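You operate a simulated robot arm through the tools that you are given. There is no shell and no other tool.

The job below is to be done with a simulated two-armed robot. You get a single attempt, and the scene is never put back.

TASK
Rub the burnt marks off the cradle's die with the purple cloth.
Fine: first spray cleaner on them from the can in the ring, extractor fan on for that and off at the end; cap the can, put the cloth back. What is to be rubbed or washed off counts as gone when no trace of it is left.

Only the result counts: the job must be done as asked and must still hold three seconds after the hand-in. Knocking over, shifting, dropping, spilling or breaking anything else fails it. A push-on lid holds only when it is set on centred and level and pressed home; a screw cap is set on level and turned clockwise until tight. Flat cloth is picked up by pressing the open fingertips on it (5 to 10 N) and closing them slowly along it; thin cloth reads only 2 to 8 mm in the jaws.

THE ROBOT
Two 7-joint arms with fingered hands on one trunk that stands fixed in place. Base frame: the origin is at the foot of the trunk, x ahead of it, y to its left, z up; the work surface is at about z = 850. Readings come in mm, rad, newtons and seconds.
The left shoulder is at [50, 214, 869], the right one opposite. With the tool pointing down near the work surface each hand reaches from about 360 to 880 mm from the base axis, measured 20 degrees to its own side. Payload 3 kg a hand.
The TCP of each hand is the grasp point between the finger pads, 26 mm short of the fingertips. In the tool frame z runs along the fingers and y along their closing line. The gripper opens to 132 mm; its body begins 73 mm behind the TCP. The gripper is a hand of 3 fingers: y runs from the thumb to the fingers, the wrist lies at [0, 0, -229] in the tool frame, and closing takes about 1.5 s.
Orientation is that of the tool frame in the base frame, as a unit quaternion [x, y, z, w]. With the fingers straight down and closing along the base's y, the tool's x points along the base's -x, its y along +y and its z along -z.

THE INTERFACE
- The arms move only by the tool send_rows. It takes "left_motion", "right_motion" or both (then of equal length, played together; a hand with none holds still); each is a list of rows, each a list of 2 entries, a list of its own where there are three numbers: the turn, a rotation vector about the base's x, y, z in rad, then the shift along the base's x, y, z in mm. In form: [[[rx, ry, rz], [dx, dy, dz]], ...]. A call has 1 to 20 rows; each row shifts and turns the commanded pose from where the row before left it. "left_claw" and "right_claw" are, for a hand that has rows, the opening, from 0 (shut) to 1 (fully open), set as the call begins (left out, the last holds). A row lasts 0.2 s, in which the tool goes at most 50 mm and 0.15 rad; a call with a longer step from one row to the next is refused whole, and so is a gripper value outside its range. Where a pose cannot be reached the arm comes as near as it can. A force on the tool above 40 N (or 10 N above the force at the start of the call, whichever is more), or a blocked arm, ends the call early, and 0.2 s more pass. The fingers move at their own pace (about 72 mm/s each) and stop on an object; they squeeze with about 27 N. The grip force told is the motor's: it shows also when the fingers shut on nothing. Time passes only in rows, and 0.2 s behind the last, so rows that do not move let the fingers close. The reply holds the time, the measured pose of the TCP, the force on the tool along the base axes, the opening and the grip force, in the units named above and with some noise, with the torque about the TCP (base axes, N m) and any sound that the robot's microphone picked up.
- Cameras (640 x 400 px; columns grow to the right, rows downward): "scene" is now at [28.5, -21.1, 1492.5]; the picture's right is [-0.28, -0.96, 0.00], its down [-0.62, 0.18, -0.77] and it looks along [0.74, -0.21, -0.64] (base axes); focal length 295 px, centre (320, 200). "left" rides on the left gripper at [-61, 3, -92] in its tool frame; the picture's right is [-0.05, -1.00, 0.00], its down [0.83, -0.04, -0.55] and it looks along [0.55, -0.03, 0.83] (tool axes); focal length 230 px, centre (320, 200). "right" rides on the right gripper at [62, 3, -92] in its tool frame; the picture's right is [-0.05, 1.00, 0.00], its down [-0.83, -0.04, -0.56] and it looks along [-0.55, -0.03, 0.83] (tool axes); focal length 230 px, centre (320, 200). There is no depth. A picture from a camera that has moved, and an enlarged one, comes with that camera's place and axes in the base frame and with its lens. The place of the scene camera against the robot may be out by one fixed shift of up to 12 mm in any direction.
- capture(camera): a new picture of that camera. No time passes.
- curl_fingers(finger1, finger2, thumb_bend, hand): sets how far each is bent, from 0 (flat) to 1 (curled in); at 0.3 the hand is open as for a grip, at 0.7 the pads meet at the TCP. One left out holds its place. A second passes; each finger stops where it meets its share of the squeeze, and holds until it gets a number again. A gripper value or a shape takes the hand back. It gives what a move gives, with no picture; readings hold the bend of each and the force on the fingers (four entries, about 0 where the hand has none), thumb and palm.
- hand_shape(shape, hand): the hand has 3 fingers and takes this shape, open, in about a second: jaw (thumb against the fingers, like two jaws); tri (thumb and two fingers); tip (a fingertip pinch); poke (one finger out to press); point (the index stretched); flat (the hand flat); cup (the hand cupped); fist (a fist). The gripper value then closes the fingers along that shape, each until it touches; the sizes above hold for jaw. It gives what a move gives, with no picture.
- head_to(pan, tilt): turns the head with the scene camera to pan (to the left, within 1.501 rad either way) and tilt (down, from -0.506 to 1.204), counted from straight ahead of the robot. It gives what a move gives.
- enlarge(camera, box): a new picture of the part [left, top, right, bottom] of that camera's present view, enlarged. No time passes.
- close_job(): hands the job in; it is judged then, once.

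Places have to be worked out from the pictures, the camera data and where the tool is seen. Open the grippers and draw the arms clear of the work before you hand the job in, unless the task says otherwise.

The tools are called after ">>>" by a JSON object that holds its "fn" and its "kwargs". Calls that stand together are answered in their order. send_rows: Moves the arms, as the interface text tells. Its arguments: {"type":"object","properties":{"left_motion":{"type":"array","items":{"type":"array"}},"left_claw":{"type":"number"},"right_motion":{"type":"array","items":{"type":"array"}},"right_claw":{"type":"number"}},"required":[]} The other tools are called the same way: hand_shape (shape, hand) gives the hand a shape; curl_fingers (finger1, finger2, thumb_bend, hand) moves the fingers one by one; head_to (pan, tilt) turns the head that bears the scene camera; capture (camera) takes a picture; enlarge (camera, box) takes an enlarged picture of a part of a camera's view; close_job () hands the job in.

At the start:

```text
clock: 0.0
left_eef_pos: [406.7, 160.2, 1270.1]
left_orientation: [0.049, 0.999, 0.0, 0.0]
left_ft_force: [-0.4, 0.0, 0.7]
left_wrist_torque: [-0.03, 0.0, 0.0]
left_width: 131.8
left_grip_force: 0.0
left_shape: jaw
left_bend: [0.3, 0.3, 0.3]
left_finger forces: [0.0, 0.1, 0.0, 0.0, 0.0, 0.0]
right_eef_pos: [453.9, -279.3, 1270.1]
right_orientation: [0.05, 0.999, 0.0, -0.001]
right_ft_force: [0.7, 0.4, 0.3]
right_wrist_torque: [-0.04, -0.04, 0.02]
right_width: 131.7
right_grip_force: 0.0
right_shape: jaw
right_bend: [0.3, 0.3, 0.3]
right_finger forces: [0.1, 0.0, 0.0, 0.0, 0.1, 0.0]
head pan, tilt (commanded): [-0.279, 0.696]
```

scene: 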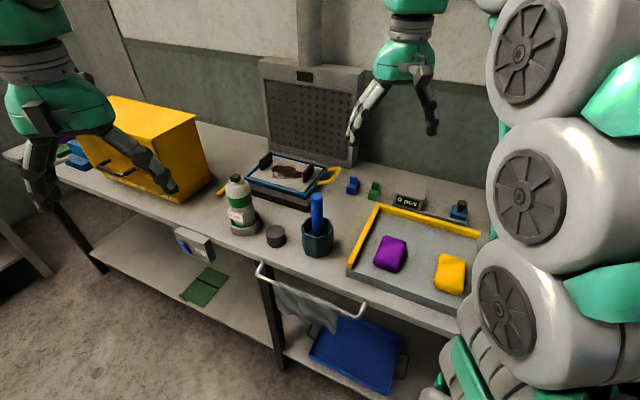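
right: 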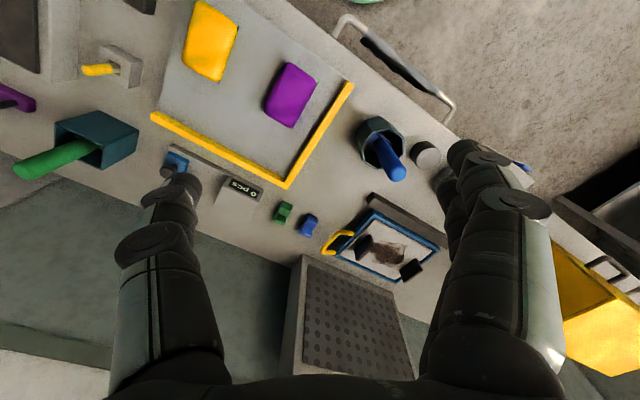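
left: 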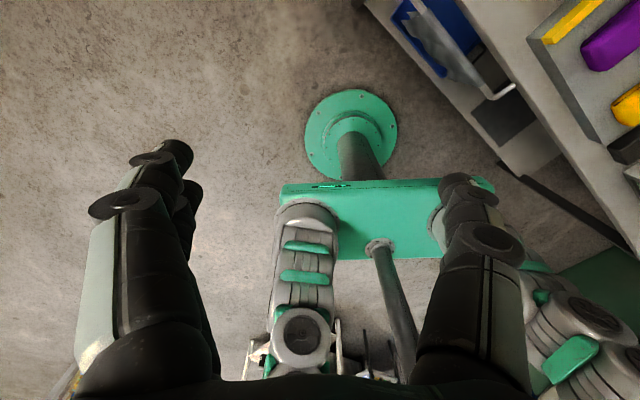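

I'll start by looking at the scene in detail: the die in its cradle, the can in the ring, the cap, the cloths and the fan.

>>> {"fn": "enlarge", "kwargs": {"camera": "scene", "box": [200, 140, 360, 260]}}

>>> {"fn": "enlarge", "kwargs": {"camera": "scene", "box": [330, 160, 490, 300]}}

>>> {"fn": "enlarge", "kwargs": {"camera": "scene", "box": [240, 40, 400, 200]}}

>>> {"fn": "enlarge", "kwargs": {"camera": "scene", "box": [0, 80, 240, 300]}}

>>> {"fn": "enlarge", "kwargs": {"camera": "right", "box": [240, 100, 520, 300]}}

>>> {"fn": "enlarge", "kwargs": {"camera": "right", "box": [0, 0, 320, 240]}}

```text
3.33 times, centred on (280, 200) of scene
camera zoom: at [28.5, -21.1, 1492.5], right [-0.28, -0.96, 0.0], down [-0.62, 0.18, -0.77], along [0.74, -0.21, -0.64], focal length 982 px, centre (453, 200)
```

zoom: 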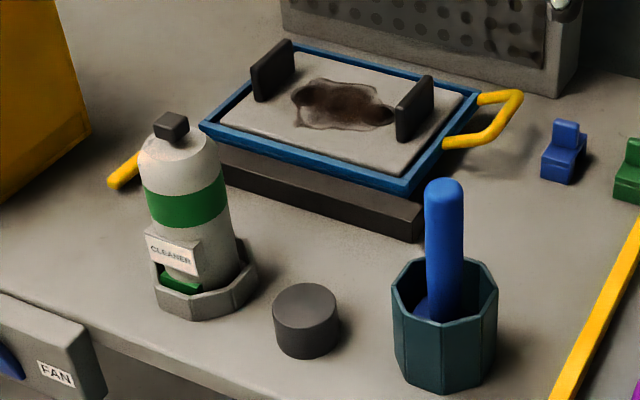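

```text
2.86 times, centred on (410, 230) of scene
camera zoom: at [28.5, -21.1, 1492.5], right [-0.28, -0.96, 0.0], down [-0.62, 0.18, -0.77], along [0.74, -0.21, -0.64], focal length 842 px, centre (63, 114)
```

zoom: 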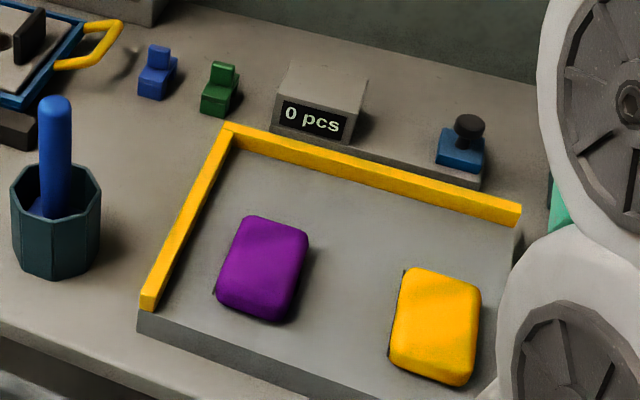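

```text
2.50 times, centred on (320, 120) of scene
camera zoom: at [28.5, -21.1, 1492.5], right [-0.28, -0.96, 0.0], down [-0.62, 0.18, -0.77], along [0.74, -0.21, -0.64], focal length 737 px, centre (320, 400)
```

zoom: 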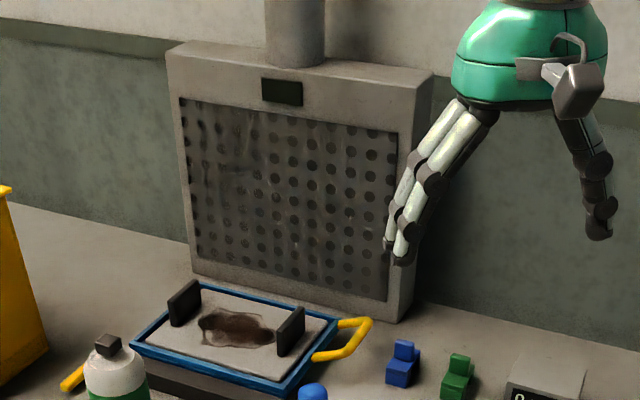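

```text
1.82 times, centred on (120, 190) of scene
camera zoom: at [28.5, -21.1, 1492.5], right [-0.28, -0.96, 0.0], down [-0.62, 0.18, -0.77], along [0.74, -0.21, -0.64], focal length 536 px, centre (684, 218)
```

zoom: 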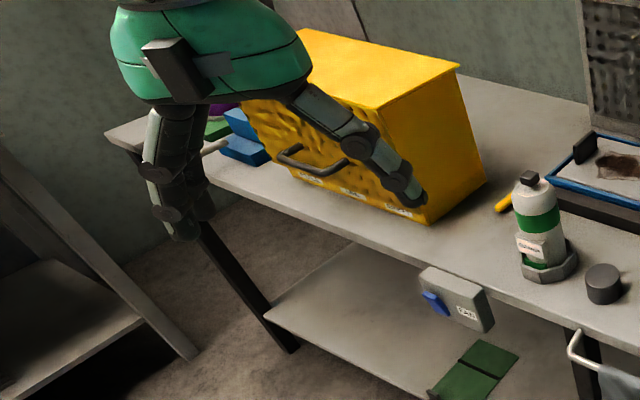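

```text
2.00 times, centred on (380, 200) of right
camera zoom: at [393.7, -269.4, 1362.5], right [0.15, 0.99, 0.0], down [0.82, -0.13, 0.56], along [0.55, -0.08, -0.83], focal length 460 px, centre (200, 200)
```

zoom: 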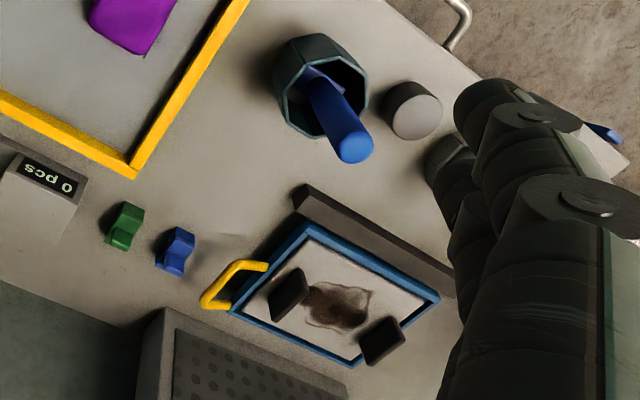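

```text
1.67 times, centred on (160, 120) of right
camera zoom: at [393.7, -269.4, 1362.5], right [0.15, 0.99, 0.0], down [0.82, -0.13, 0.56], along [0.55, -0.08, -0.83], focal length 384 px, centre (587, 333)
```

zoom: 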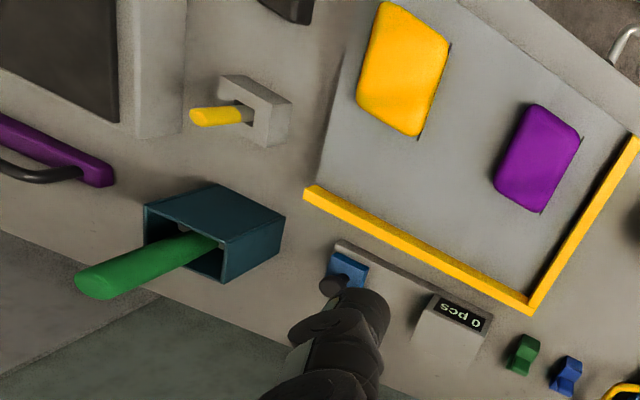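

The cleaner can stands in a ring at about (700, 20), a loose dark cap sits near (634, −62), the fan switch box is at the table's front edge, and the die in its blue cradle lies in front of the hood. I'll turn the head to see the left side and the fan box better.

>>> {"fn": "head_to", "kwargs": {"pan": 0.1, "tilt": 0.85}}

>>> {"fn": "capture", "kwargs": {"camera": "scene"}}

>>> {"fn": "enlarge", "kwargs": {"camera": "scene", "box": [240, 100, 480, 250]}}

>>> {"fn": "enlarge", "kwargs": {"camera": "scene", "box": [260, 130, 420, 230]}}

```text
clock: 0.8
left_eef_pos: [405.6, 160.2, 1269.5]
left_orientation: [0.05, 0.999, 0.0, 0.0]
left_ft_force: [0.0, 0.4, 0.6]
left_wrist_torque: [0.02, 0.02, 0.02]
left_width: 132.1
left_grip_force: 0.0
left_shape: jaw
left_bend: [0.3, 0.3, 0.3]
left_finger forces: [0.0, 0.1, 0.1, 0.1, 0.0, 0.1]
right_eef_pos: [454.4, -278.7, 1269.3]
right_orientation: [0.049, 0.999, 0.0, -0.001]
right_ft_force: [0.7, -0.2, 1.1]
right_wrist_torque: [0.02, -0.04, -0.03]
right_width: 131.8
right_grip_force: 0.0
right_shape: jaw
right_bend: [0.3, 0.3, 0.3]
right_finger forces: [0.1, 0.1, 0.0, 0.0, 0.1, 0.0]
head pan, tilt (commanded): [0.099, 0.85]
```

```text
taken
camera scene: at [24.5, 10.1, 1480.0], right [0.1, -1.0, 0.0], down [-0.75, -0.07, -0.66], along [0.66, 0.07, -0.75], focal length 295 px, centre (320, 200)
```

scene: 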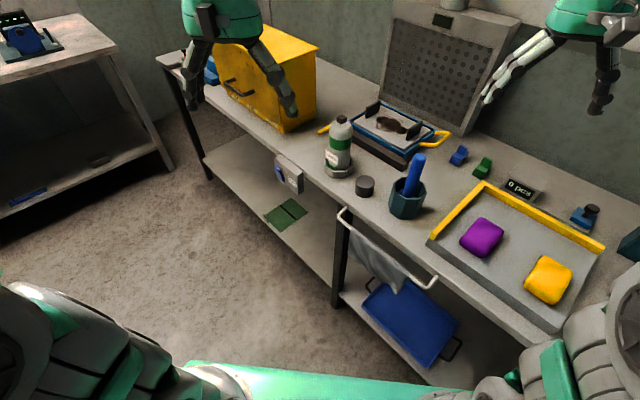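

```text
2.67 times, centred on (360, 175) of scene
camera zoom: at [24.5, 10.1, 1480.0], right [0.1, -1.0, 0.0], down [-0.75, -0.07, -0.66], along [0.66, 0.07, -0.75], focal length 786 px, centre (213, 267)
```

zoom: 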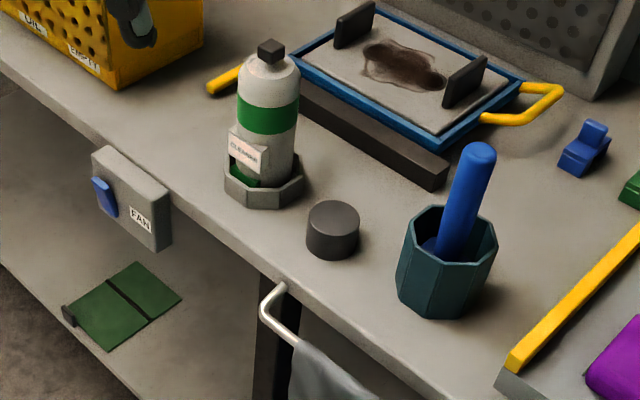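

```text
4.00 times, centred on (340, 180) of scene
camera zoom: at [24.5, 10.1, 1480.0], right [0.1, -1.0, 0.0], down [-0.75, -0.07, -0.66], along [0.66, 0.07, -0.75], focal length 1179 px, centre (240, 280)
```

zoom: 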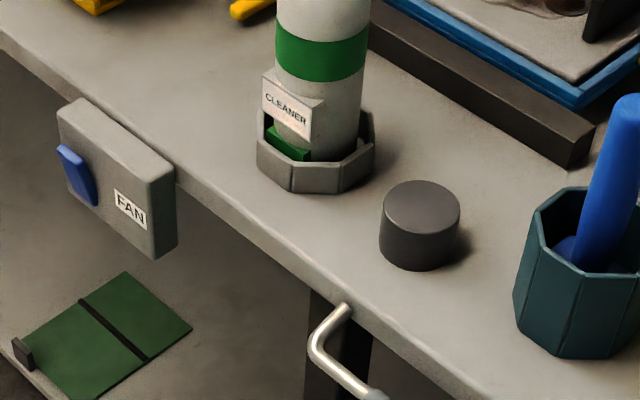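

The table is turned about −40° to the base. I move the right hand ahead and a little down so that its camera gets a closer look at the can, cap and die.

>>> {"fn": "send_rows", "kwargs": {"right_motion": [[[0, 0, 0], [13, 38, -15]], [[0, 0, 0], [13, 38, -15]], [[0, 0, 0], [13, 38, -15]], [[0, 0, 0], [13, 38, -15]], [[0, 0, 0], [14, 38, -15]]]}}

>>> {"fn": "capture", "kwargs": {"camera": "right"}}

>>> {"fn": "enlarge", "kwargs": {"camera": "right", "box": [220, 100, 440, 260]}}

```text
clock: 2.0
left_eef_pos: [406.3, 160.1, 1269.5]
left_orientation: [0.05, 0.999, -0.001, 0.0]
left_ft_force: [0.2, -0.7, 0.2]
left_wrist_torque: [0.03, -0.04, 0.03]
left_width: 131.8
left_grip_force: 0.0
left_shape: jaw
left_bend: [0.3, 0.3, 0.3]
left_finger forces: [0.0, 0.0, 0.0, 0.1, 0.1, 0.1]
right_eef_pos: [521.8, -88.4, 1195.9]
right_orientation: [0.05, 0.999, 0.0, 0.0]
right_ft_force: [-0.2, 0.1, 0.3]
right_wrist_torque: [-0.01, -0.01, 0.0]
right_width: 132.0
right_grip_force: 0.2
right_shape: jaw
right_bend: [0.3, 0.3, 0.3]
right_finger forces: [0.0, 0.0, 0.0, 0.1, 0.0, 0.0]
head pan, tilt (commanded): [0.099, 0.85]
```

```text
taken
camera right: at [460.3, -79.2, 1287.4], right [0.15, 0.99, 0.0], down [0.82, -0.13, 0.55], along [0.55, -0.08, -0.83], focal length 230 px, centre (320, 200)
```

right: 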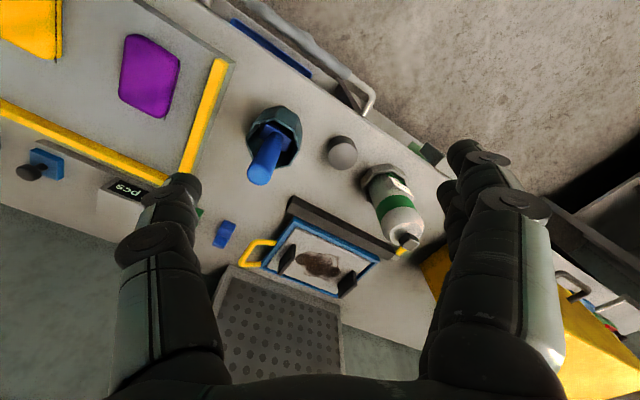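

```text
2.50 times, centred on (330, 180) of right
camera zoom: at [460.3, -79.2, 1287.4], right [0.15, 0.99, 0.0], down [0.82, -0.13, 0.55], along [0.55, -0.08, -0.83], focal length 575 px, centre (295, 250)
```

zoom: 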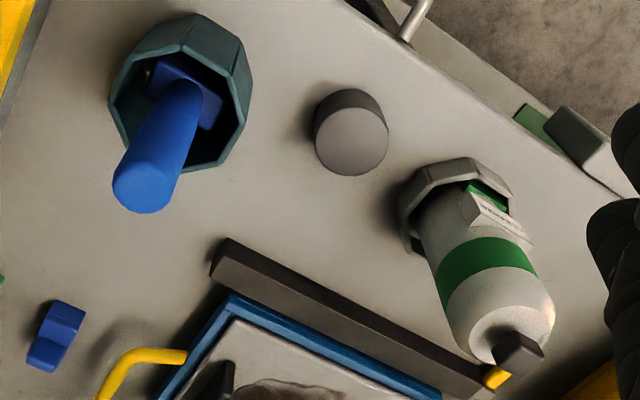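

The right camera confirms the cap near (635, −63) and the can near (700–720, 20). I zoom the scene camera on the can's top, the fan box and the die to learn their shapes.

>>> {"fn": "enlarge", "kwargs": {"camera": "scene", "box": [316, 105, 372, 145]}}

>>> {"fn": "enlarge", "kwargs": {"camera": "scene", "box": [316, 140, 380, 200]}}

>>> {"fn": "enlarge", "kwargs": {"camera": "scene", "box": [340, 80, 460, 170]}}

>>> {"fn": "enlarge", "kwargs": {"camera": "scene", "box": [250, 140, 320, 230]}}

>>> {"fn": "enlarge", "kwargs": {"camera": "right", "box": [230, 200, 410, 320]}}

>>> {"fn": "enlarge", "kwargs": {"camera": "scene", "box": [420, 130, 640, 320]}}

```text
10.00 times, centred on (344, 125) of scene
camera zoom: at [24.5, 10.2, 1480.0], right [0.1, -1.0, 0.0], down [-0.75, -0.07, -0.66], along [0.66, 0.07, -0.75], focal length 2947 px, centre (80, 950)
```

zoom: 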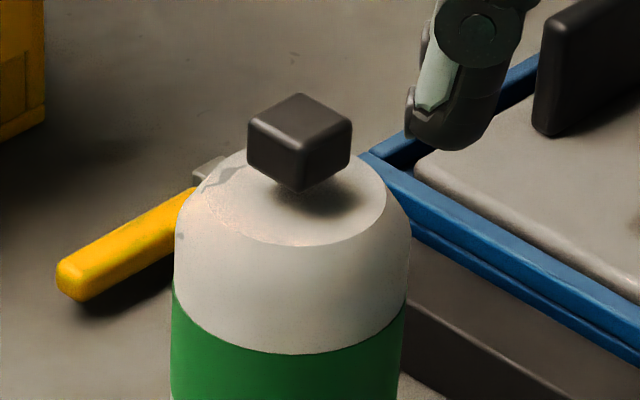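

```text
6.67 times, centred on (348, 170) of scene
camera zoom: at [24.5, 10.2, 1480.0], right [0.1, -1.0, 0.0], down [-0.75, -0.07, -0.66], along [0.66, 0.07, -0.75], focal length 1964 px, centre (133, 400)
```

zoom: 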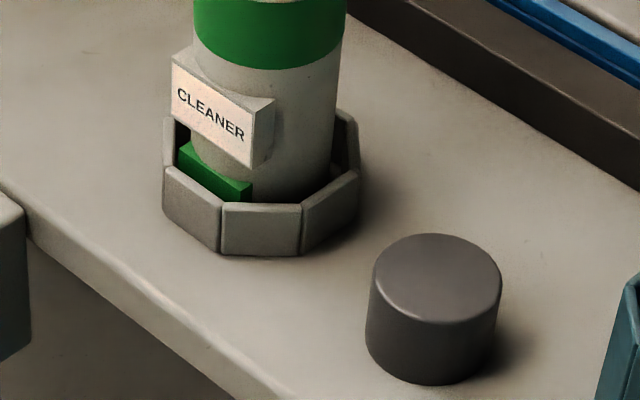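

```text
4.44 times, centred on (400, 125) of scene
camera zoom: at [24.5, 10.2, 1480.0], right [0.1, -1.0, 0.0], down [-0.75, -0.07, -0.66], along [0.66, 0.07, -0.75], focal length 1310 px, centre (-36, 533)
```

zoom: 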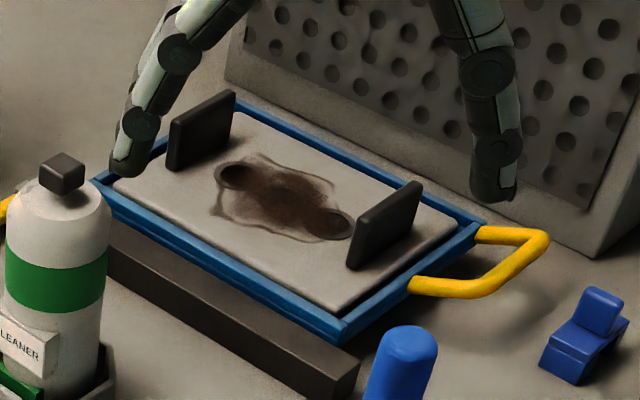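

```text
4.44 times, centred on (285, 185) of scene
camera zoom: at [24.5, 10.2, 1480.0], right [0.1, -1.0, 0.0], down [-0.75, -0.07, -0.66], along [0.66, 0.07, -0.75], focal length 1310 px, centre (476, 267)
```

zoom: 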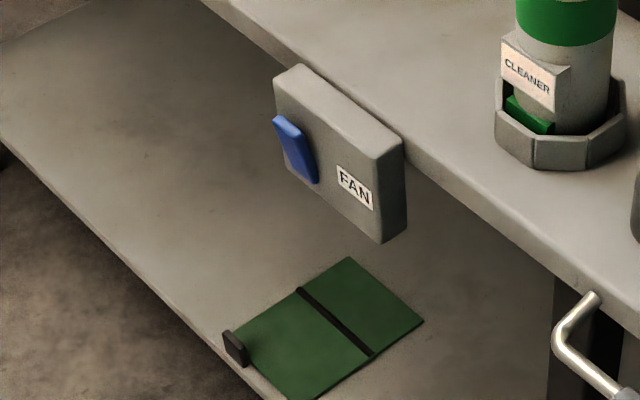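

```text
3.33 times, centred on (320, 260) of right
camera zoom: at [460.3, -79.2, 1287.4], right [0.15, 0.99, 0.0], down [0.82, -0.13, 0.55], along [0.55, -0.08, -0.83], focal length 767 px, centre (320, 0)
```

zoom: 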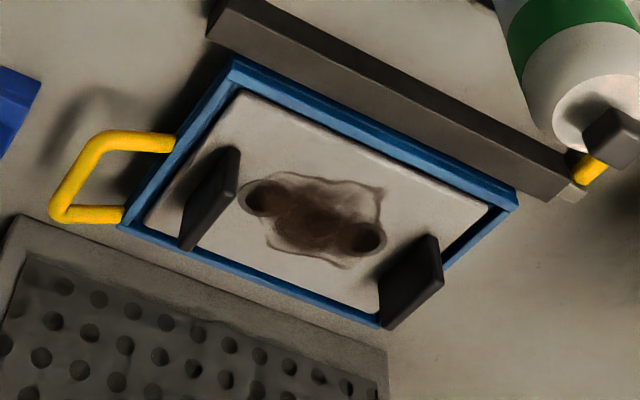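

```text
2.11 times, centred on (530, 225) of scene
camera zoom: at [24.5, 10.2, 1480.0], right [0.1, -1.0, 0.0], down [-0.75, -0.07, -0.66], along [0.66, 0.07, -0.75], focal length 620 px, centre (-122, 147)
```

zoom: 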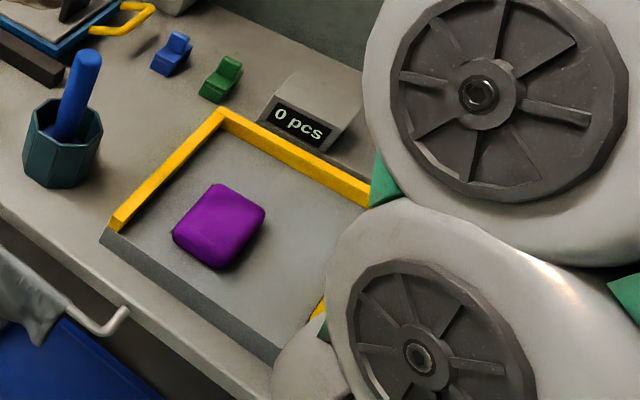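

The can's top is a dark cube (nozzle) on a narrow dome, with its top near (722, 20, 1030). I enlarge it in the right camera's view to find the spray hole.

>>> {"fn": "enlarge", "kwargs": {"camera": "right", "box": [380, 200, 440, 260]}}

>>> {"fn": "enlarge", "kwargs": {"camera": "right", "box": [350, 150, 430, 220]}}

```text
6.67 times, centred on (410, 230) of right
camera zoom: at [460.3, -79.2, 1287.4], right [0.15, 0.99, 0.0], down [0.82, -0.13, 0.55], along [0.55, -0.08, -0.83], focal length 1534 px, centre (-280, 0)
```

zoom: 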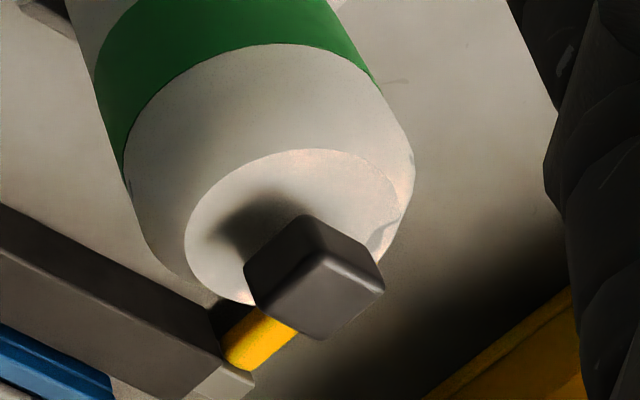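

```text
5.71 times, centred on (390, 185) of right
camera zoom: at [460.3, -79.2, 1287.4], right [0.15, 0.99, 0.0], down [0.82, -0.13, 0.55], along [0.55, -0.08, -0.83], focal length 1315 px, centre (-80, 286)
```

zoom: 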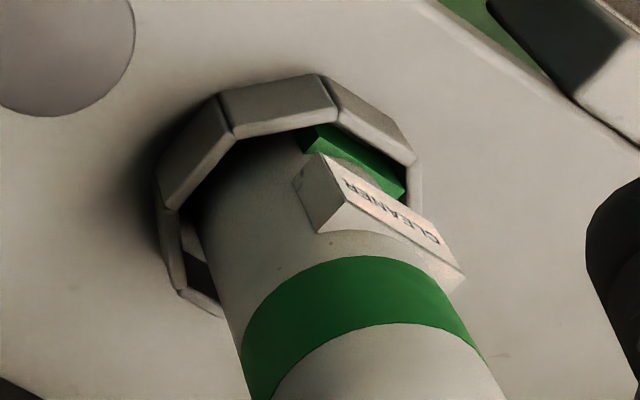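

The cube's faces line up with the table and no hole shows on the two robot-side faces, so it likely sprays to the back. I bring the left hand down to point level at the fan box, with its camera on top, to examine the switch.

>>> {"fn": "send_rows", "kwargs": {"left_motion": [[[-0.0143, -0.1421, 0], [12, 10, -25]], [[-0.0143, -0.1421, 0], [12, 10, -25]], [[-0.0143, -0.1421, 0], [12, 10, -25]], [[-0.0143, -0.1421, 0], [12, 10, -25]], [[-0.0143, -0.1421, 0], [12, 10, -25]], [[-0.0143, -0.1421, 0], [12, 10, -25]], [[-0.0143, -0.1421, 0], [12, 10, -25]], [[-0.0143, -0.1421, 0], [12, 10, -25]], [[-0.0143, -0.1421, 0], [12, 10, -25]], [[-0.0143, -0.1421, 0], [12, 10, -25]], [[-0.0143, -0.1421, 0], [12, 10, -25]], [[0, 0, -0.127], [10, 10, -25]], [[0, 0, -0.127], [10, 10, -25]], [[0, 0, -0.127], [10, 10, -25]], [[0, 0, -0.127], [10, 10, -25]], [[0, 0, -0.127], [10, 10, -25]]]}}

>>> {"fn": "capture", "kwargs": {"camera": "left"}}

>>> {"fn": "capture", "kwargs": {"camera": "scene"}}

```text
clock: 5.5
left_eef_pos: [599.8, 295.8, 1076.1]
left_orientation: [0.293, 0.79, -0.182, 0.507]
left_ft_force: [-0.6, 1.1, -0.4]
left_wrist_torque: [-0.02, 0.02, -0.03]
left_width: 131.7
left_grip_force: 0.0
left_shape: jaw
left_bend: [0.3, 0.3, 0.3]
left_finger forces: [0.1, 0.0, 0.0, 0.0, 0.0, 0.0]
left hand out of reach, approached as far as the arm can: row 6, 7, 8, 9, 10, 11, 12
right_eef_pos: [522.1, -88.6, 1194.9]
right_orientation: [0.05, 0.999, 0.001, 0.0]
right_ft_force: [-0.4, 0.3, 0.4]
right_wrist_torque: [-0.01, 0.02, 0.0]
right_width: 131.9
right_grip_force: 0.0
right_shape: jaw
right_bend: [0.3, 0.3, 0.3]
right_finger forces: [0.0, 0.0, 0.1, 0.1, 0.0, 0.0]
head pan, tilt (commanded): [0.099, 0.85]
```

```text
taken
camera left: at [557.1, 333.7, 1169.6], right [-0.63, -0.77, 0.04], down [-0.67, 0.52, -0.52], along [0.39, -0.36, -0.85], focal length 230 px, centre (320, 200)
```

left: 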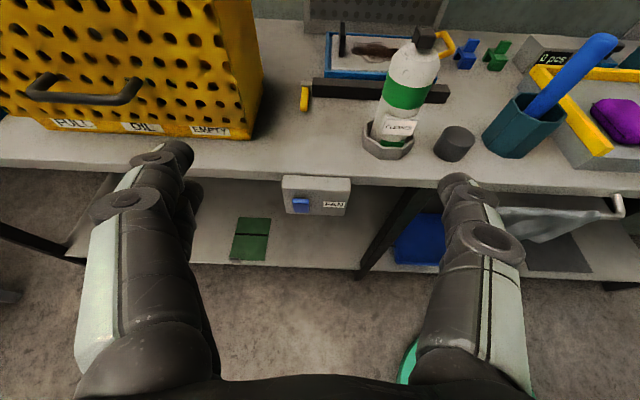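

```text
taken
camera scene: at [24.5, 10.2, 1480.0], right [0.1, -0.99, 0.0], down [-0.75, -0.07, -0.66], along [0.66, 0.07, -0.75], focal length 295 px, centre (320, 200)
```

scene: 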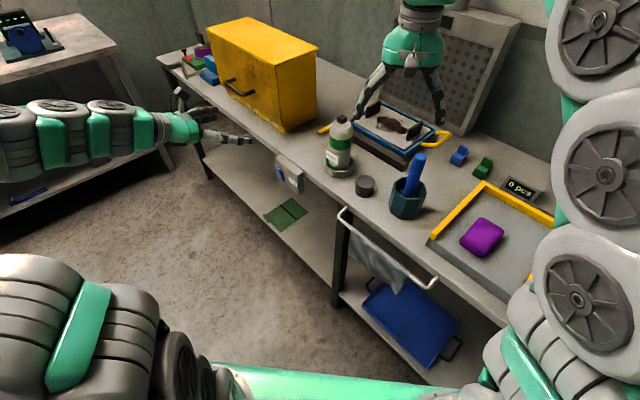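

The left arm is still catching up with its command (z 1076 against 870). I let it settle with still rows.

>>> {"fn": "send_rows", "kwargs": {"left_motion": [[[0, 0, 0], [0, 0, 0]], [[0, 0, 0], [0, 0, 0]], [[0, 0, 0], [0, 0, 0]], [[0, 0, 0], [0, 0, 0]], [[0, 0, 0], [0, 0, 0]]]}}

>>> {"fn": "capture", "kwargs": {"camera": "left"}}

```text
clock: 6.7
left_eef_pos: [599.4, 294.4, 1075.9]
left_orientation: [0.293, 0.789, -0.183, 0.508]
left_ft_force: [0.5, 0.2, -0.5]
left_wrist_torque: [0.0, -0.02, -0.02]
left_width: 131.8
left_grip_force: 0.1
left_shape: jaw
left_bend: [0.3, 0.3, 0.3]
left_finger forces: [0.1, 0.0, 0.0, 0.0, 0.0, 0.0]
right_eef_pos: [521.0, -89.5, 1195.4]
right_orientation: [0.05, 0.999, 0.0, -0.001]
right_ft_force: [0.3, -0.1, 1.1]
right_wrist_torque: [-0.01, -0.03, -0.01]
right_width: 131.8
right_grip_force: 0.0
right_shape: jaw
right_bend: [0.3, 0.3, 0.3]
right_finger forces: [0.0, 0.1, 0.0, 0.1, 0.1, 0.0]
head pan, tilt (commanded): [0.099, 0.85]
```

```text
taken
camera left: at [556.8, 333.0, 1170.3], right [-0.63, -0.78, 0.04], down [-0.67, 0.52, -0.52], along [0.39, -0.36, -0.85], focal length 230 px, centre (320, 200)
```

left: 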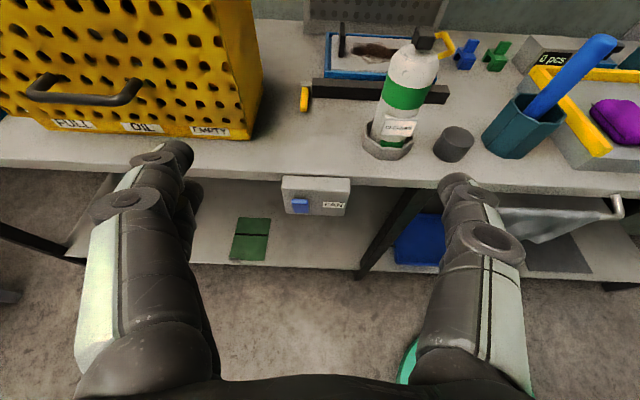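

The left hand now points ahead and down over the front edge. I enlarge the switch and the can from here.

>>> {"fn": "enlarge", "kwargs": {"camera": "left", "box": [260, 150, 380, 240]}}

>>> {"fn": "enlarge", "kwargs": {"camera": "left", "box": [290, 10, 490, 170]}}

```text
4.44 times, centred on (320, 195) of left
camera zoom: at [556.8, 333.0, 1170.3], right [-0.63, -0.78, 0.04], down [-0.67, 0.52, -0.52], along [0.39, -0.36, -0.85], focal length 1022 px, centre (320, 222)
```

zoom: 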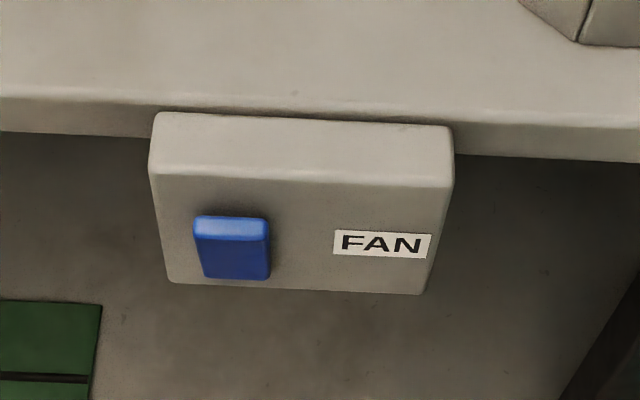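

```text
2.50 times, centred on (390, 90) of left
camera zoom: at [556.8, 333.0, 1170.3], right [-0.63, -0.78, 0.04], down [-0.67, 0.52, -0.52], along [0.39, -0.36, -0.85], focal length 575 px, centre (145, 475)
```

zoom: 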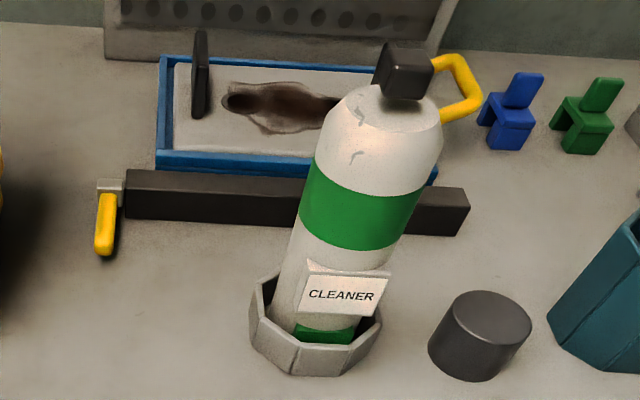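

From here the cube's front and left faces are visible; I zoom on them, and on the yellow lever at the black bar.

>>> {"fn": "enlarge", "kwargs": {"camera": "left", "box": [395, 15, 451, 55]}}

>>> {"fn": "enlarge", "kwargs": {"camera": "left", "box": [290, 20, 410, 120]}}

>>> {"fn": "enlarge", "kwargs": {"camera": "left", "box": [290, 160, 360, 220]}}

```text
10.00 times, centred on (423, 35) of left
camera zoom: at [556.8, 333.0, 1170.3], right [-0.63, -0.78, 0.04], down [-0.67, 0.52, -0.52], along [0.39, -0.36, -0.85], focal length 2301 px, centre (-710, 1850)
```

zoom: 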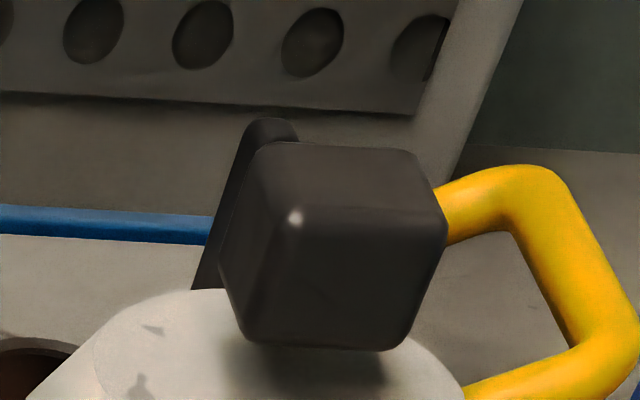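

```text
4.00 times, centred on (350, 70) of left
camera zoom: at [556.8, 333.0, 1170.3], right [-0.63, -0.78, 0.04], down [-0.67, 0.52, -0.52], along [0.39, -0.36, -0.85], focal length 920 px, centre (200, 720)
```

zoom: 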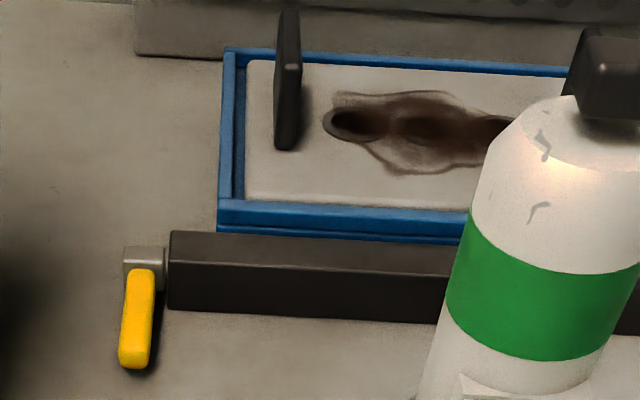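

```text
6.67 times, centred on (325, 190) of left
camera zoom: at [556.8, 333.0, 1170.3], right [-0.63, -0.78, 0.04], down [-0.67, 0.52, -0.52], along [0.39, -0.36, -0.85], focal length 1534 px, centre (287, 267)
```

zoom: 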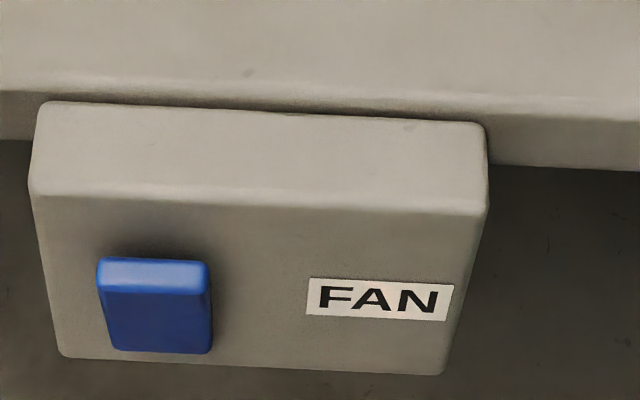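

The blue rocker's upper end sticks out, at about (725, 223, 830–840). I lower the left hand in front of it and level it out for an accurate second view.

>>> {"fn": "send_rows", "kwargs": {"left_motion": [[[0, 0, 0], [2, 4, -28]], [[0, 0, 0], [2, 4, -28]], [[0, 0, 0], [2, 4, -28]], [[0, 0, 0], [2, 4, -28]], [[0, 0, 0], [2, 4, -28]], [[-0.0936, -0.1098, -0.0013], [0, 2, -28]], [[-0.0936, -0.1098, -0.0013], [0, 2, -28]], [[-0.0936, -0.1098, -0.0013], [0, 2, -28]], [[0, 0, 0], [0, 0, 0]]]}}

>>> {"fn": "capture", "kwargs": {"camera": "left"}}

>>> {"fn": "enlarge", "kwargs": {"camera": "left", "box": [240, 20, 420, 160]}}

```text
clock: 8.7
left_eef_pos: [610.0, 320.3, 850.7]
left_orientation: [0.247, 0.661, -0.241, 0.667]
left_ft_force: [0.5, -0.3, 0.1]
left_wrist_torque: [0.05, 0.0, 0.03]
left_width: 131.7
left_grip_force: 0.1
left_shape: jaw
left_bend: [0.3, 0.3, 0.3]
left_finger forces: [0.0, 0.0, 0.0, 0.0, 0.1, 0.1]
right_eef_pos: [521.6, -89.7, 1195.2]
right_orientation: [0.051, 0.999, 0.0, 0.0]
right_ft_force: [0.2, -1.2, 0.7]
right_wrist_torque: [0.03, -0.03, -0.01]
right_width: 131.8
right_grip_force: 0.1
right_shape: jaw
right_bend: [0.3, 0.3, 0.3]
right_finger forces: [0.1, 0.0, 0.0, 0.0, 0.0, 0.0]
head pan, tilt (commanded): [0.099, 0.85]
```

```text
taken
camera left: at [541.4, 380.2, 912.1], right [-0.65, -0.76, 0.04], down [-0.44, 0.33, -0.83], along [0.62, -0.56, -0.55], focal length 230 px, centre (320, 200)
```

left: 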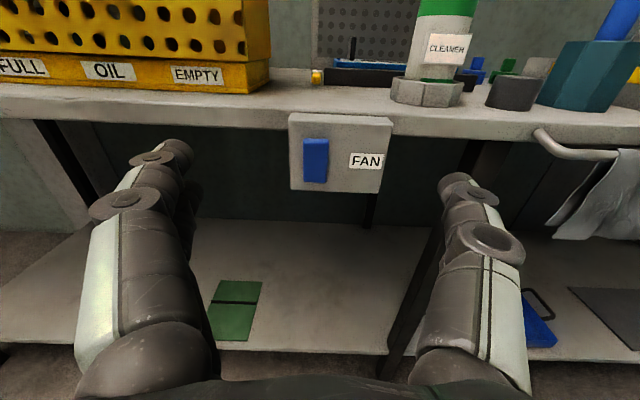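

```text
2.86 times, centred on (330, 90) of left
camera zoom: at [541.4, 380.2, 912.1], right [-0.65, -0.76, 0.04], down [-0.44, 0.33, -0.83], along [0.62, -0.56, -0.55], focal length 657 px, centre (291, 514)
```

zoom: 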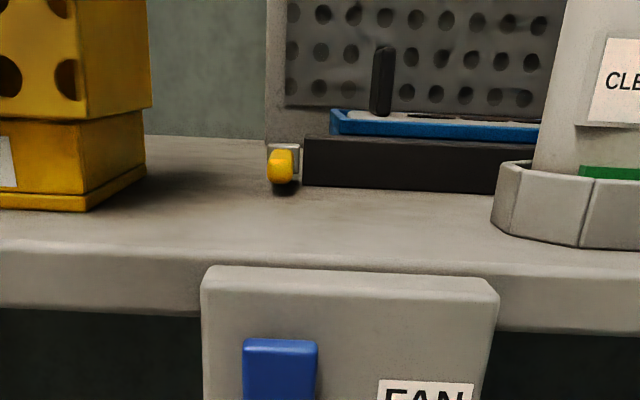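

Triangulating the two left views puts the rocker's upper edge at (727, 223, 831), its face about 27 × 55 mm, with the table edge along (0.648, 0.762). I shape the left hand to poke and look at where the finger stands.

>>> {"fn": "hand_shape", "kwargs": {"hand": "left", "shape": "poke"}}

>>> {"fn": "capture", "kwargs": {"camera": "left"}}

>>> {"fn": "capture", "kwargs": {"camera": "scene"}}

```text
clock: 9.6
left_eef_pos: [608.9, 319.4, 851.1]
left_orientation: [0.247, 0.662, -0.242, 0.665]
left_ft_force: [-0.4, 0.5, -0.4]
left_wrist_torque: [0.0, -0.02, -0.02]
left_width: 0.1
left_grip_force: 0.1
left_shape: poke
left_bend: [1.0, 1.0, 0.45]
left_finger forces: [0.0, 0.0, 0.0, 0.0, 0.0, 0.1]
right_eef_pos: [520.6, -89.6, 1194.7]
right_orientation: [0.049, 0.999, 0.0, 0.0]
right_ft_force: [0.5, -0.7, 0.3]
right_wrist_torque: [-0.01, -0.01, -0.02]
right_width: 131.9
right_grip_force: 0.2
right_shape: jaw
right_bend: [0.3, 0.3, 0.3]
right_finger forces: [0.1, 0.1, 0.0, 0.0, 0.0, 0.1]
head pan, tilt (commanded): [0.099, 0.85]
```

```text
taken
camera left: at [541.4, 380.2, 912.0], right [-0.65, -0.76, 0.04], down [-0.45, 0.33, -0.83], along [0.62, -0.56, -0.55], focal length 230 px, centre (320, 200)
```

left: 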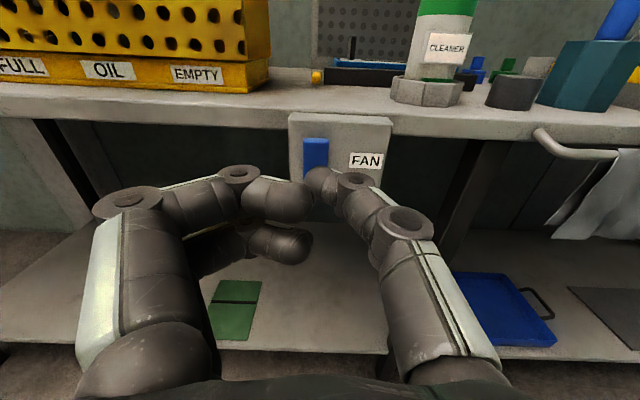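

```text
taken
camera scene: at [24.5, 10.2, 1480.0], right [0.1, -1.0, 0.0], down [-0.75, -0.07, -0.66], along [0.66, 0.07, -0.75], focal length 295 px, centre (320, 200)
```

scene: 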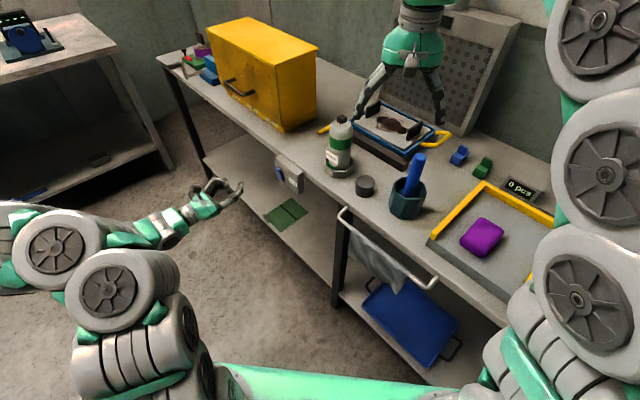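

The poke shape puts the thumb tip on the tool axis about 25 mm past the TCP. I line it up with the rocker's upper half (z ≈ 822) and advance 95 mm, stopping some 30 mm short.

>>> {"fn": "send_rows", "kwargs": {"left_motion": [[[0, 0, 0], [2, 2, -28]], [[0, 0, 0], [18.1, -15.4, 0]], [[0, 0, 0], [18.1, -15.4, 0]], [[0, 0, 0], [18.1, -15.4, 0]], [[0, 0, 0], [18.1, -15.4, 0]]]}}

>>> {"fn": "capture", "kwargs": {"camera": "left"}}

>>> {"fn": "enlarge", "kwargs": {"camera": "left", "box": [240, 60, 420, 200]}}

>>> {"fn": "enlarge", "kwargs": {"camera": "scene", "box": [200, 140, 320, 230]}}

```text
clock: 10.8
left_eef_pos: [684.2, 259.4, 822.9]
left_orientation: [0.247, 0.662, -0.241, 0.666]
left_ft_force: [-0.1, 0.5, -0.1]
left_wrist_torque: [0.01, -0.01, 0.0]
left_width: 0.0
left_grip_force: 0.0
left_shape: poke
left_bend: [1.0, 1.0, 0.45]
left_finger forces: [0.1, 0.1, 0.1, 0.0, 0.0, 0.0]
right_eef_pos: [520.6, -88.7, 1194.3]
right_orientation: [0.05, 0.999, 0.0, 0.0]
right_ft_force: [0.4, 0.2, 0.0]
right_wrist_torque: [0.02, 0.02, -0.03]
right_width: 131.6
right_grip_force: 0.0
right_shape: jaw
right_bend: [0.3, 0.3, 0.3]
right_finger forces: [0.0, 0.0, 0.1, 0.0, 0.0, 0.0]
head pan, tilt (commanded): [0.099, 0.85]
```

```text
taken
camera left: at [615.8, 320.7, 884.7], right [-0.65, -0.76, 0.04], down [-0.45, 0.33, -0.83], along [0.62, -0.56, -0.55], focal length 230 px, centre (320, 200)
```

left: 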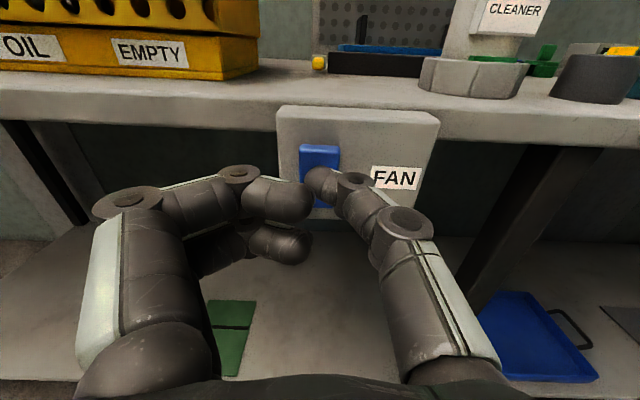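

```text
2.86 times, centred on (330, 130) of left
camera zoom: at [615.8, 320.7, 884.7], right [-0.65, -0.76, 0.04], down [-0.45, 0.33, -0.83], along [0.62, -0.56, -0.55], focal length 657 px, centre (291, 400)
```

zoom: 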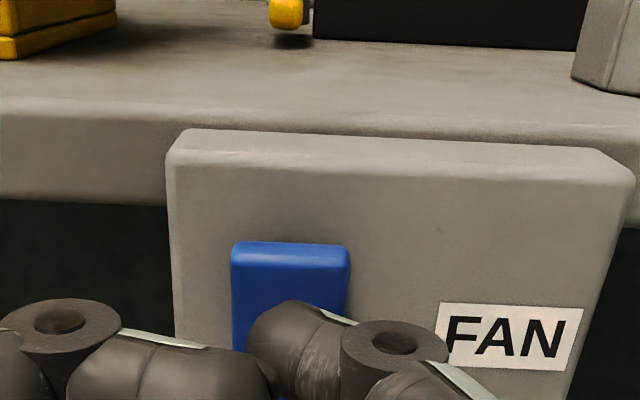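

```text
4.44 times, centred on (260, 185) of scene
camera zoom: at [24.5, 10.2, 1480.0], right [0.1, -0.99, 0.0], down [-0.75, -0.07, -0.66], along [0.66, 0.07, -0.75], focal length 1310 px, centre (587, 267)
```

zoom: 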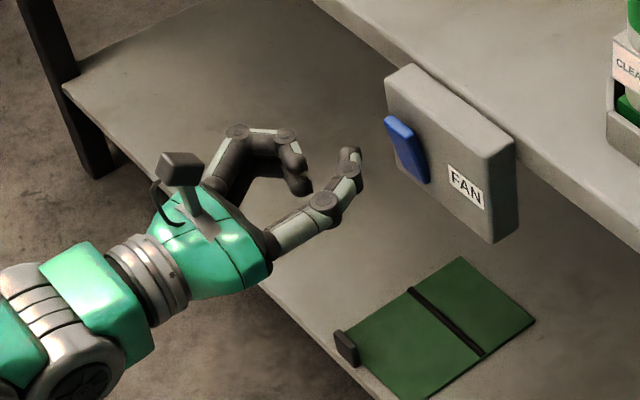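

The tip is about 30 mm from the rocker. I lower 4 mm and advance, fast at first and then in 2 mm steps, until I feel it.

>>> {"fn": "send_rows", "kwargs": {"left_motion": [[[0, 0, 0], [0, 0, -4]], [[0, 0, 0], [6.1, -5.2, 0]], [[0, 0, 0], [6.1, -5.2, 0]], [[0, 0, 0], [6.1, -5.2, 0]], [[0, 0, 0], [1.52, -1.3, 0]], [[0, 0, 0], [1.52, -1.3, 0]], [[0, 0, 0], [1.52, -1.3, 0]], [[0, 0, 0], [1.52, -1.3, 0]], [[0, 0, 0], [1.52, -1.3, 0]]]}}

>>> {"fn": "enlarge", "kwargs": {"camera": "left", "box": [240, 60, 420, 200]}}

>>> {"fn": "enlarge", "kwargs": {"camera": "scene", "box": [200, 140, 320, 230]}}

```text
clock: 12.8
left_eef_pos: [710.0, 237.5, 818.2]
left_orientation: [0.246, 0.662, -0.242, 0.665]
left_ft_force: [-0.1, -0.5, 0.3]
left_wrist_torque: [-0.03, 0.0, 0.0]
left_width: 0.0
left_grip_force: 0.1
left_shape: poke
left_bend: [1.0, 1.0, 0.45]
left_finger forces: [0.1, 0.1, 0.0, 0.1, 0.3, 0.0]
right_eef_pos: [521.8, -88.5, 1195.5]
right_orientation: [0.05, 0.999, 0.001, 0.0]
right_ft_force: [-0.5, -0.4, -0.2]
right_wrist_torque: [-0.01, -0.01, 0.0]
right_width: 131.6
right_grip_force: 0.1
right_shape: jaw
right_bend: [0.3, 0.3, 0.3]
right_finger forces: [0.0, 0.0, 0.1, 0.0, 0.0, 0.1]
head pan, tilt (commanded): [0.099, 0.85]
```

```text
2.86 times, centred on (330, 130) of left
camera zoom: at [642.0, 298.5, 880.1], right [-0.65, -0.76, 0.04], down [-0.45, 0.33, -0.83], along [0.62, -0.56, -0.55], focal length 657 px, centre (291, 400)
```

zoom: 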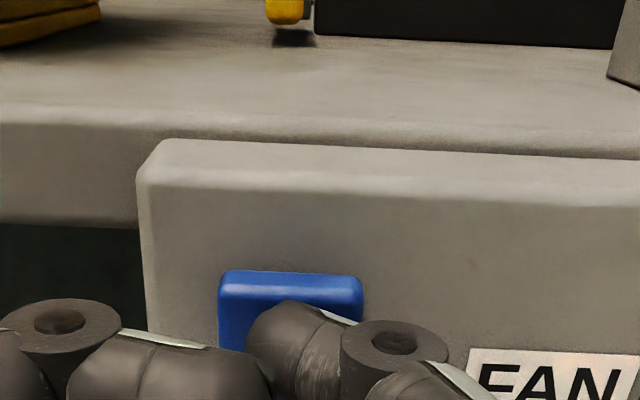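

```text
4.44 times, centred on (260, 185) of scene
camera zoom: at [24.5, 10.2, 1480.0], right [0.1, -1.0, 0.0], down [-0.75, -0.07, -0.66], along [0.66, 0.07, -0.75], focal length 1310 px, centre (587, 267)
```

zoom: 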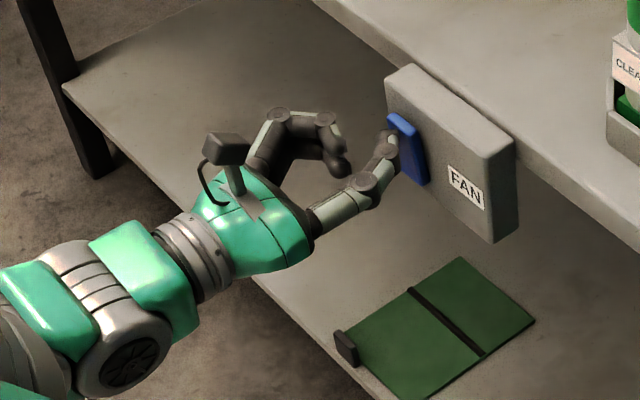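

The thumb just touches the rocker (0.3 N). I push on in 2 mm steps.

>>> {"fn": "send_rows", "kwargs": {"left_motion": [[[0, 0, 0], [1.52, -1.3, 0]], [[0, 0, 0], [1.52, -1.3, 0]], [[0, 0, 0], [1.52, -1.3, 0]], [[0, 0, 0], [1.52, -1.3, 0]]]}}

>>> {"fn": "enlarge", "kwargs": {"camera": "scene", "box": [200, 140, 320, 230]}}

>>> {"fn": "enlarge", "kwargs": {"camera": "scene", "box": [390, 0, 550, 110]}}

```text
clock: 13.8
left_eef_pos: [716.5, 234.1, 819.1]
left_orientation: [0.246, 0.662, -0.241, 0.665]
left_ft_force: [-12.2, 6.2, 1.7]
left_wrist_torque: [0.04, 0.02, -0.04]
left_width: 0.0
left_grip_force: 0.0
left_shape: poke
left_bend: [1.0, 1.0, 0.45]
left_finger forces: [0.0, 0.0, 0.0, 0.0, 12.1, 0.0]
right_eef_pos: [520.7, -88.7, 1195.2]
right_orientation: [0.05, 0.999, -0.001, 0.0]
right_ft_force: [0.2, -0.1, -0.4]
right_wrist_torque: [-0.02, -0.01, 0.02]
right_width: 132.0
right_grip_force: 0.0
right_shape: jaw
right_bend: [0.3, 0.3, 0.3]
right_finger forces: [0.1, 0.0, 0.1, 0.0, 0.1, 0.0]
head pan, tilt (commanded): [0.099, 0.85]
```

```text
4.44 times, centred on (260, 185) of scene
camera zoom: at [24.3, 10.3, 1480.0], right [0.1, -0.99, 0.0], down [-0.75, -0.08, -0.66], along [0.66, 0.07, -0.75], focal length 1310 px, centre (587, 267)
```

zoom: 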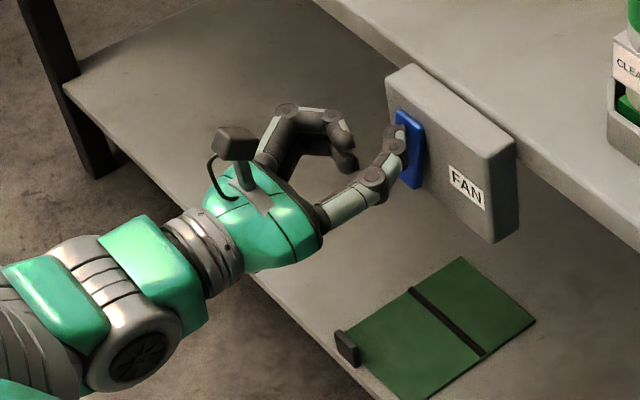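

```text
3.64 times, centred on (470, 55) of scene
camera zoom: at [24.3, 10.3, 1480.0], right [0.1, -0.99, 0.0], down [-0.75, -0.08, -0.66], along [0.66, 0.07, -0.75], focal length 1072 px, centre (-226, 727)
```

zoom: 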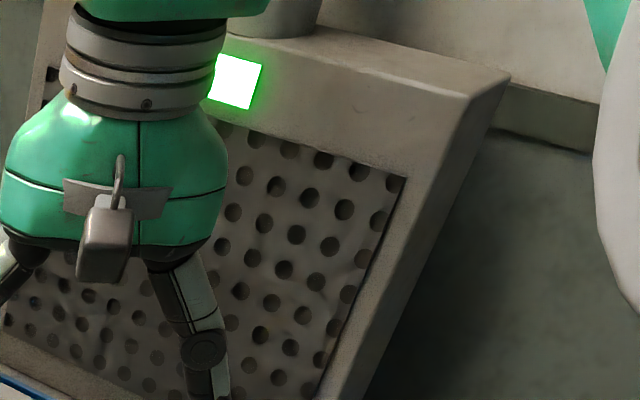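

The hood's light is green, so the fan is on and the rocker took about 12 N. I back the finger off, raise the hand to can height and reopen it as a jaw.

>>> {"fn": "send_rows", "kwargs": {"left_motion": [[[0, 0, 0], [-15.2, 13, 0]], [[0, 0, 0], [-30.5, 25.9, 0]], [[0, 0, 0], [-30.5, 25.9, 0]], [[0, 0, 0], [0, 0, 35]], [[0, 0, 0], [0, 0, 35]], [[0, 0, 0], [0, 0, 35]], [[0, 0, 0], [0, 0, 36]]]}}

>>> {"fn": "hand_shape", "kwargs": {"hand": "left", "shape": "jaw"}}

>>> {"fn": "capture", "kwargs": {"camera": "left"}}

>>> {"fn": "capture", "kwargs": {"camera": "scene"}}

```text
clock: 15.3
left_eef_pos: [640.1, 298.2, 959.9]
left_orientation: [0.246, 0.662, -0.241, 0.665]
left_ft_force: [0.2, -0.2, 0.3]
left_wrist_torque: [0.02, 0.02, 0.02]
left_width: 0.0
left_grip_force: 0.0
left_shape: poke
left_bend: [1.0, 1.0, 0.45]
left_finger forces: [0.1, 0.0, 0.1, 0.0, 0.0, 0.0]
right_eef_pos: [520.6, -87.7, 1195.0]
right_orientation: [0.05, 0.999, -0.001, 0.001]
right_ft_force: [0.6, -0.5, 0.0]
right_wrist_torque: [-0.03, 0.01, 0.03]
right_width: 131.6
right_grip_force: 0.1
right_shape: jaw
right_bend: [0.3, 0.3, 0.3]
right_finger forces: [0.1, 0.0, 0.0, 0.1, 0.1, 0.0]
head pan, tilt (commanded): [0.099, 0.85]
```

```text
clock: 16.2
left_eef_pos: [640.3, 298.2, 957.0]
left_orientation: [0.247, 0.662, -0.242, 0.665]
left_ft_force: [0.3, -0.6, 0.4]
left_wrist_torque: [0.01, 0.03, 0.02]
left_width: 131.7
left_grip_force: 0.1
left_shape: jaw
left_bend: [0.3, 0.3, 0.3]
left_finger forces: [0.1, 0.0, 0.1, 0.1, 0.1, 0.0]
right_eef_pos: [521.7, -88.3, 1195.1]
right_orientation: [0.049, 0.999, 0.001, 0.0]
right_ft_force: [0.6, -0.1, -0.1]
right_wrist_torque: [-0.01, 0.01, 0.0]
right_width: 131.7
right_grip_force: 0.1
right_shape: jaw
right_bend: [0.3, 0.3, 0.3]
right_finger forces: [0.1, 0.0, 0.1, 0.0, 0.0, 0.1]
head pan, tilt (commanded): [0.099, 0.85]
```

```text
taken
camera left: at [571.6, 358.1, 1019.4], right [-0.65, -0.76, 0.04], down [-0.45, 0.33, -0.83], along [0.62, -0.56, -0.55], focal length 230 px, centre (320, 200)
```

left: 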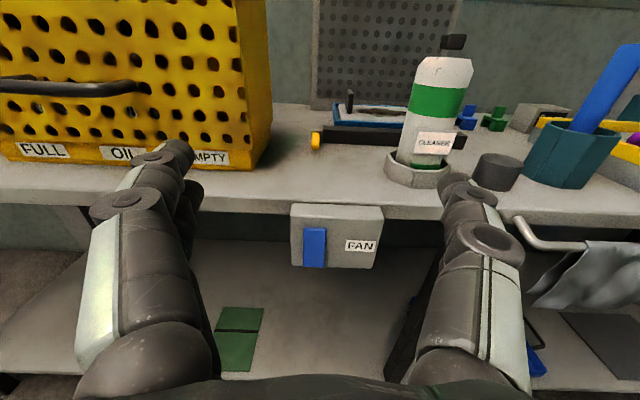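

```text
taken
camera scene: at [24.5, 10.2, 1480.0], right [0.1, -1.0, 0.0], down [-0.75, -0.07, -0.66], along [0.66, 0.07, -0.75], focal length 295 px, centre (320, 200)
```

scene: 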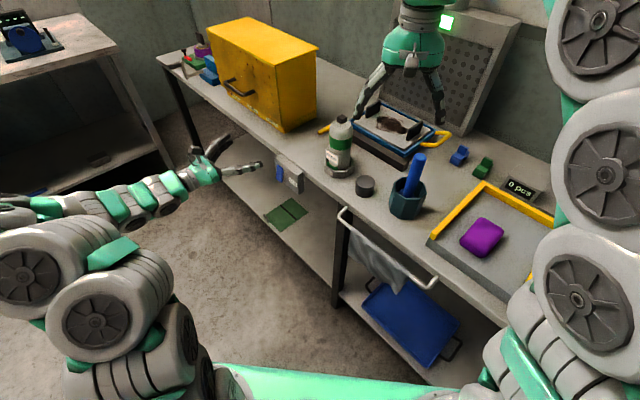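

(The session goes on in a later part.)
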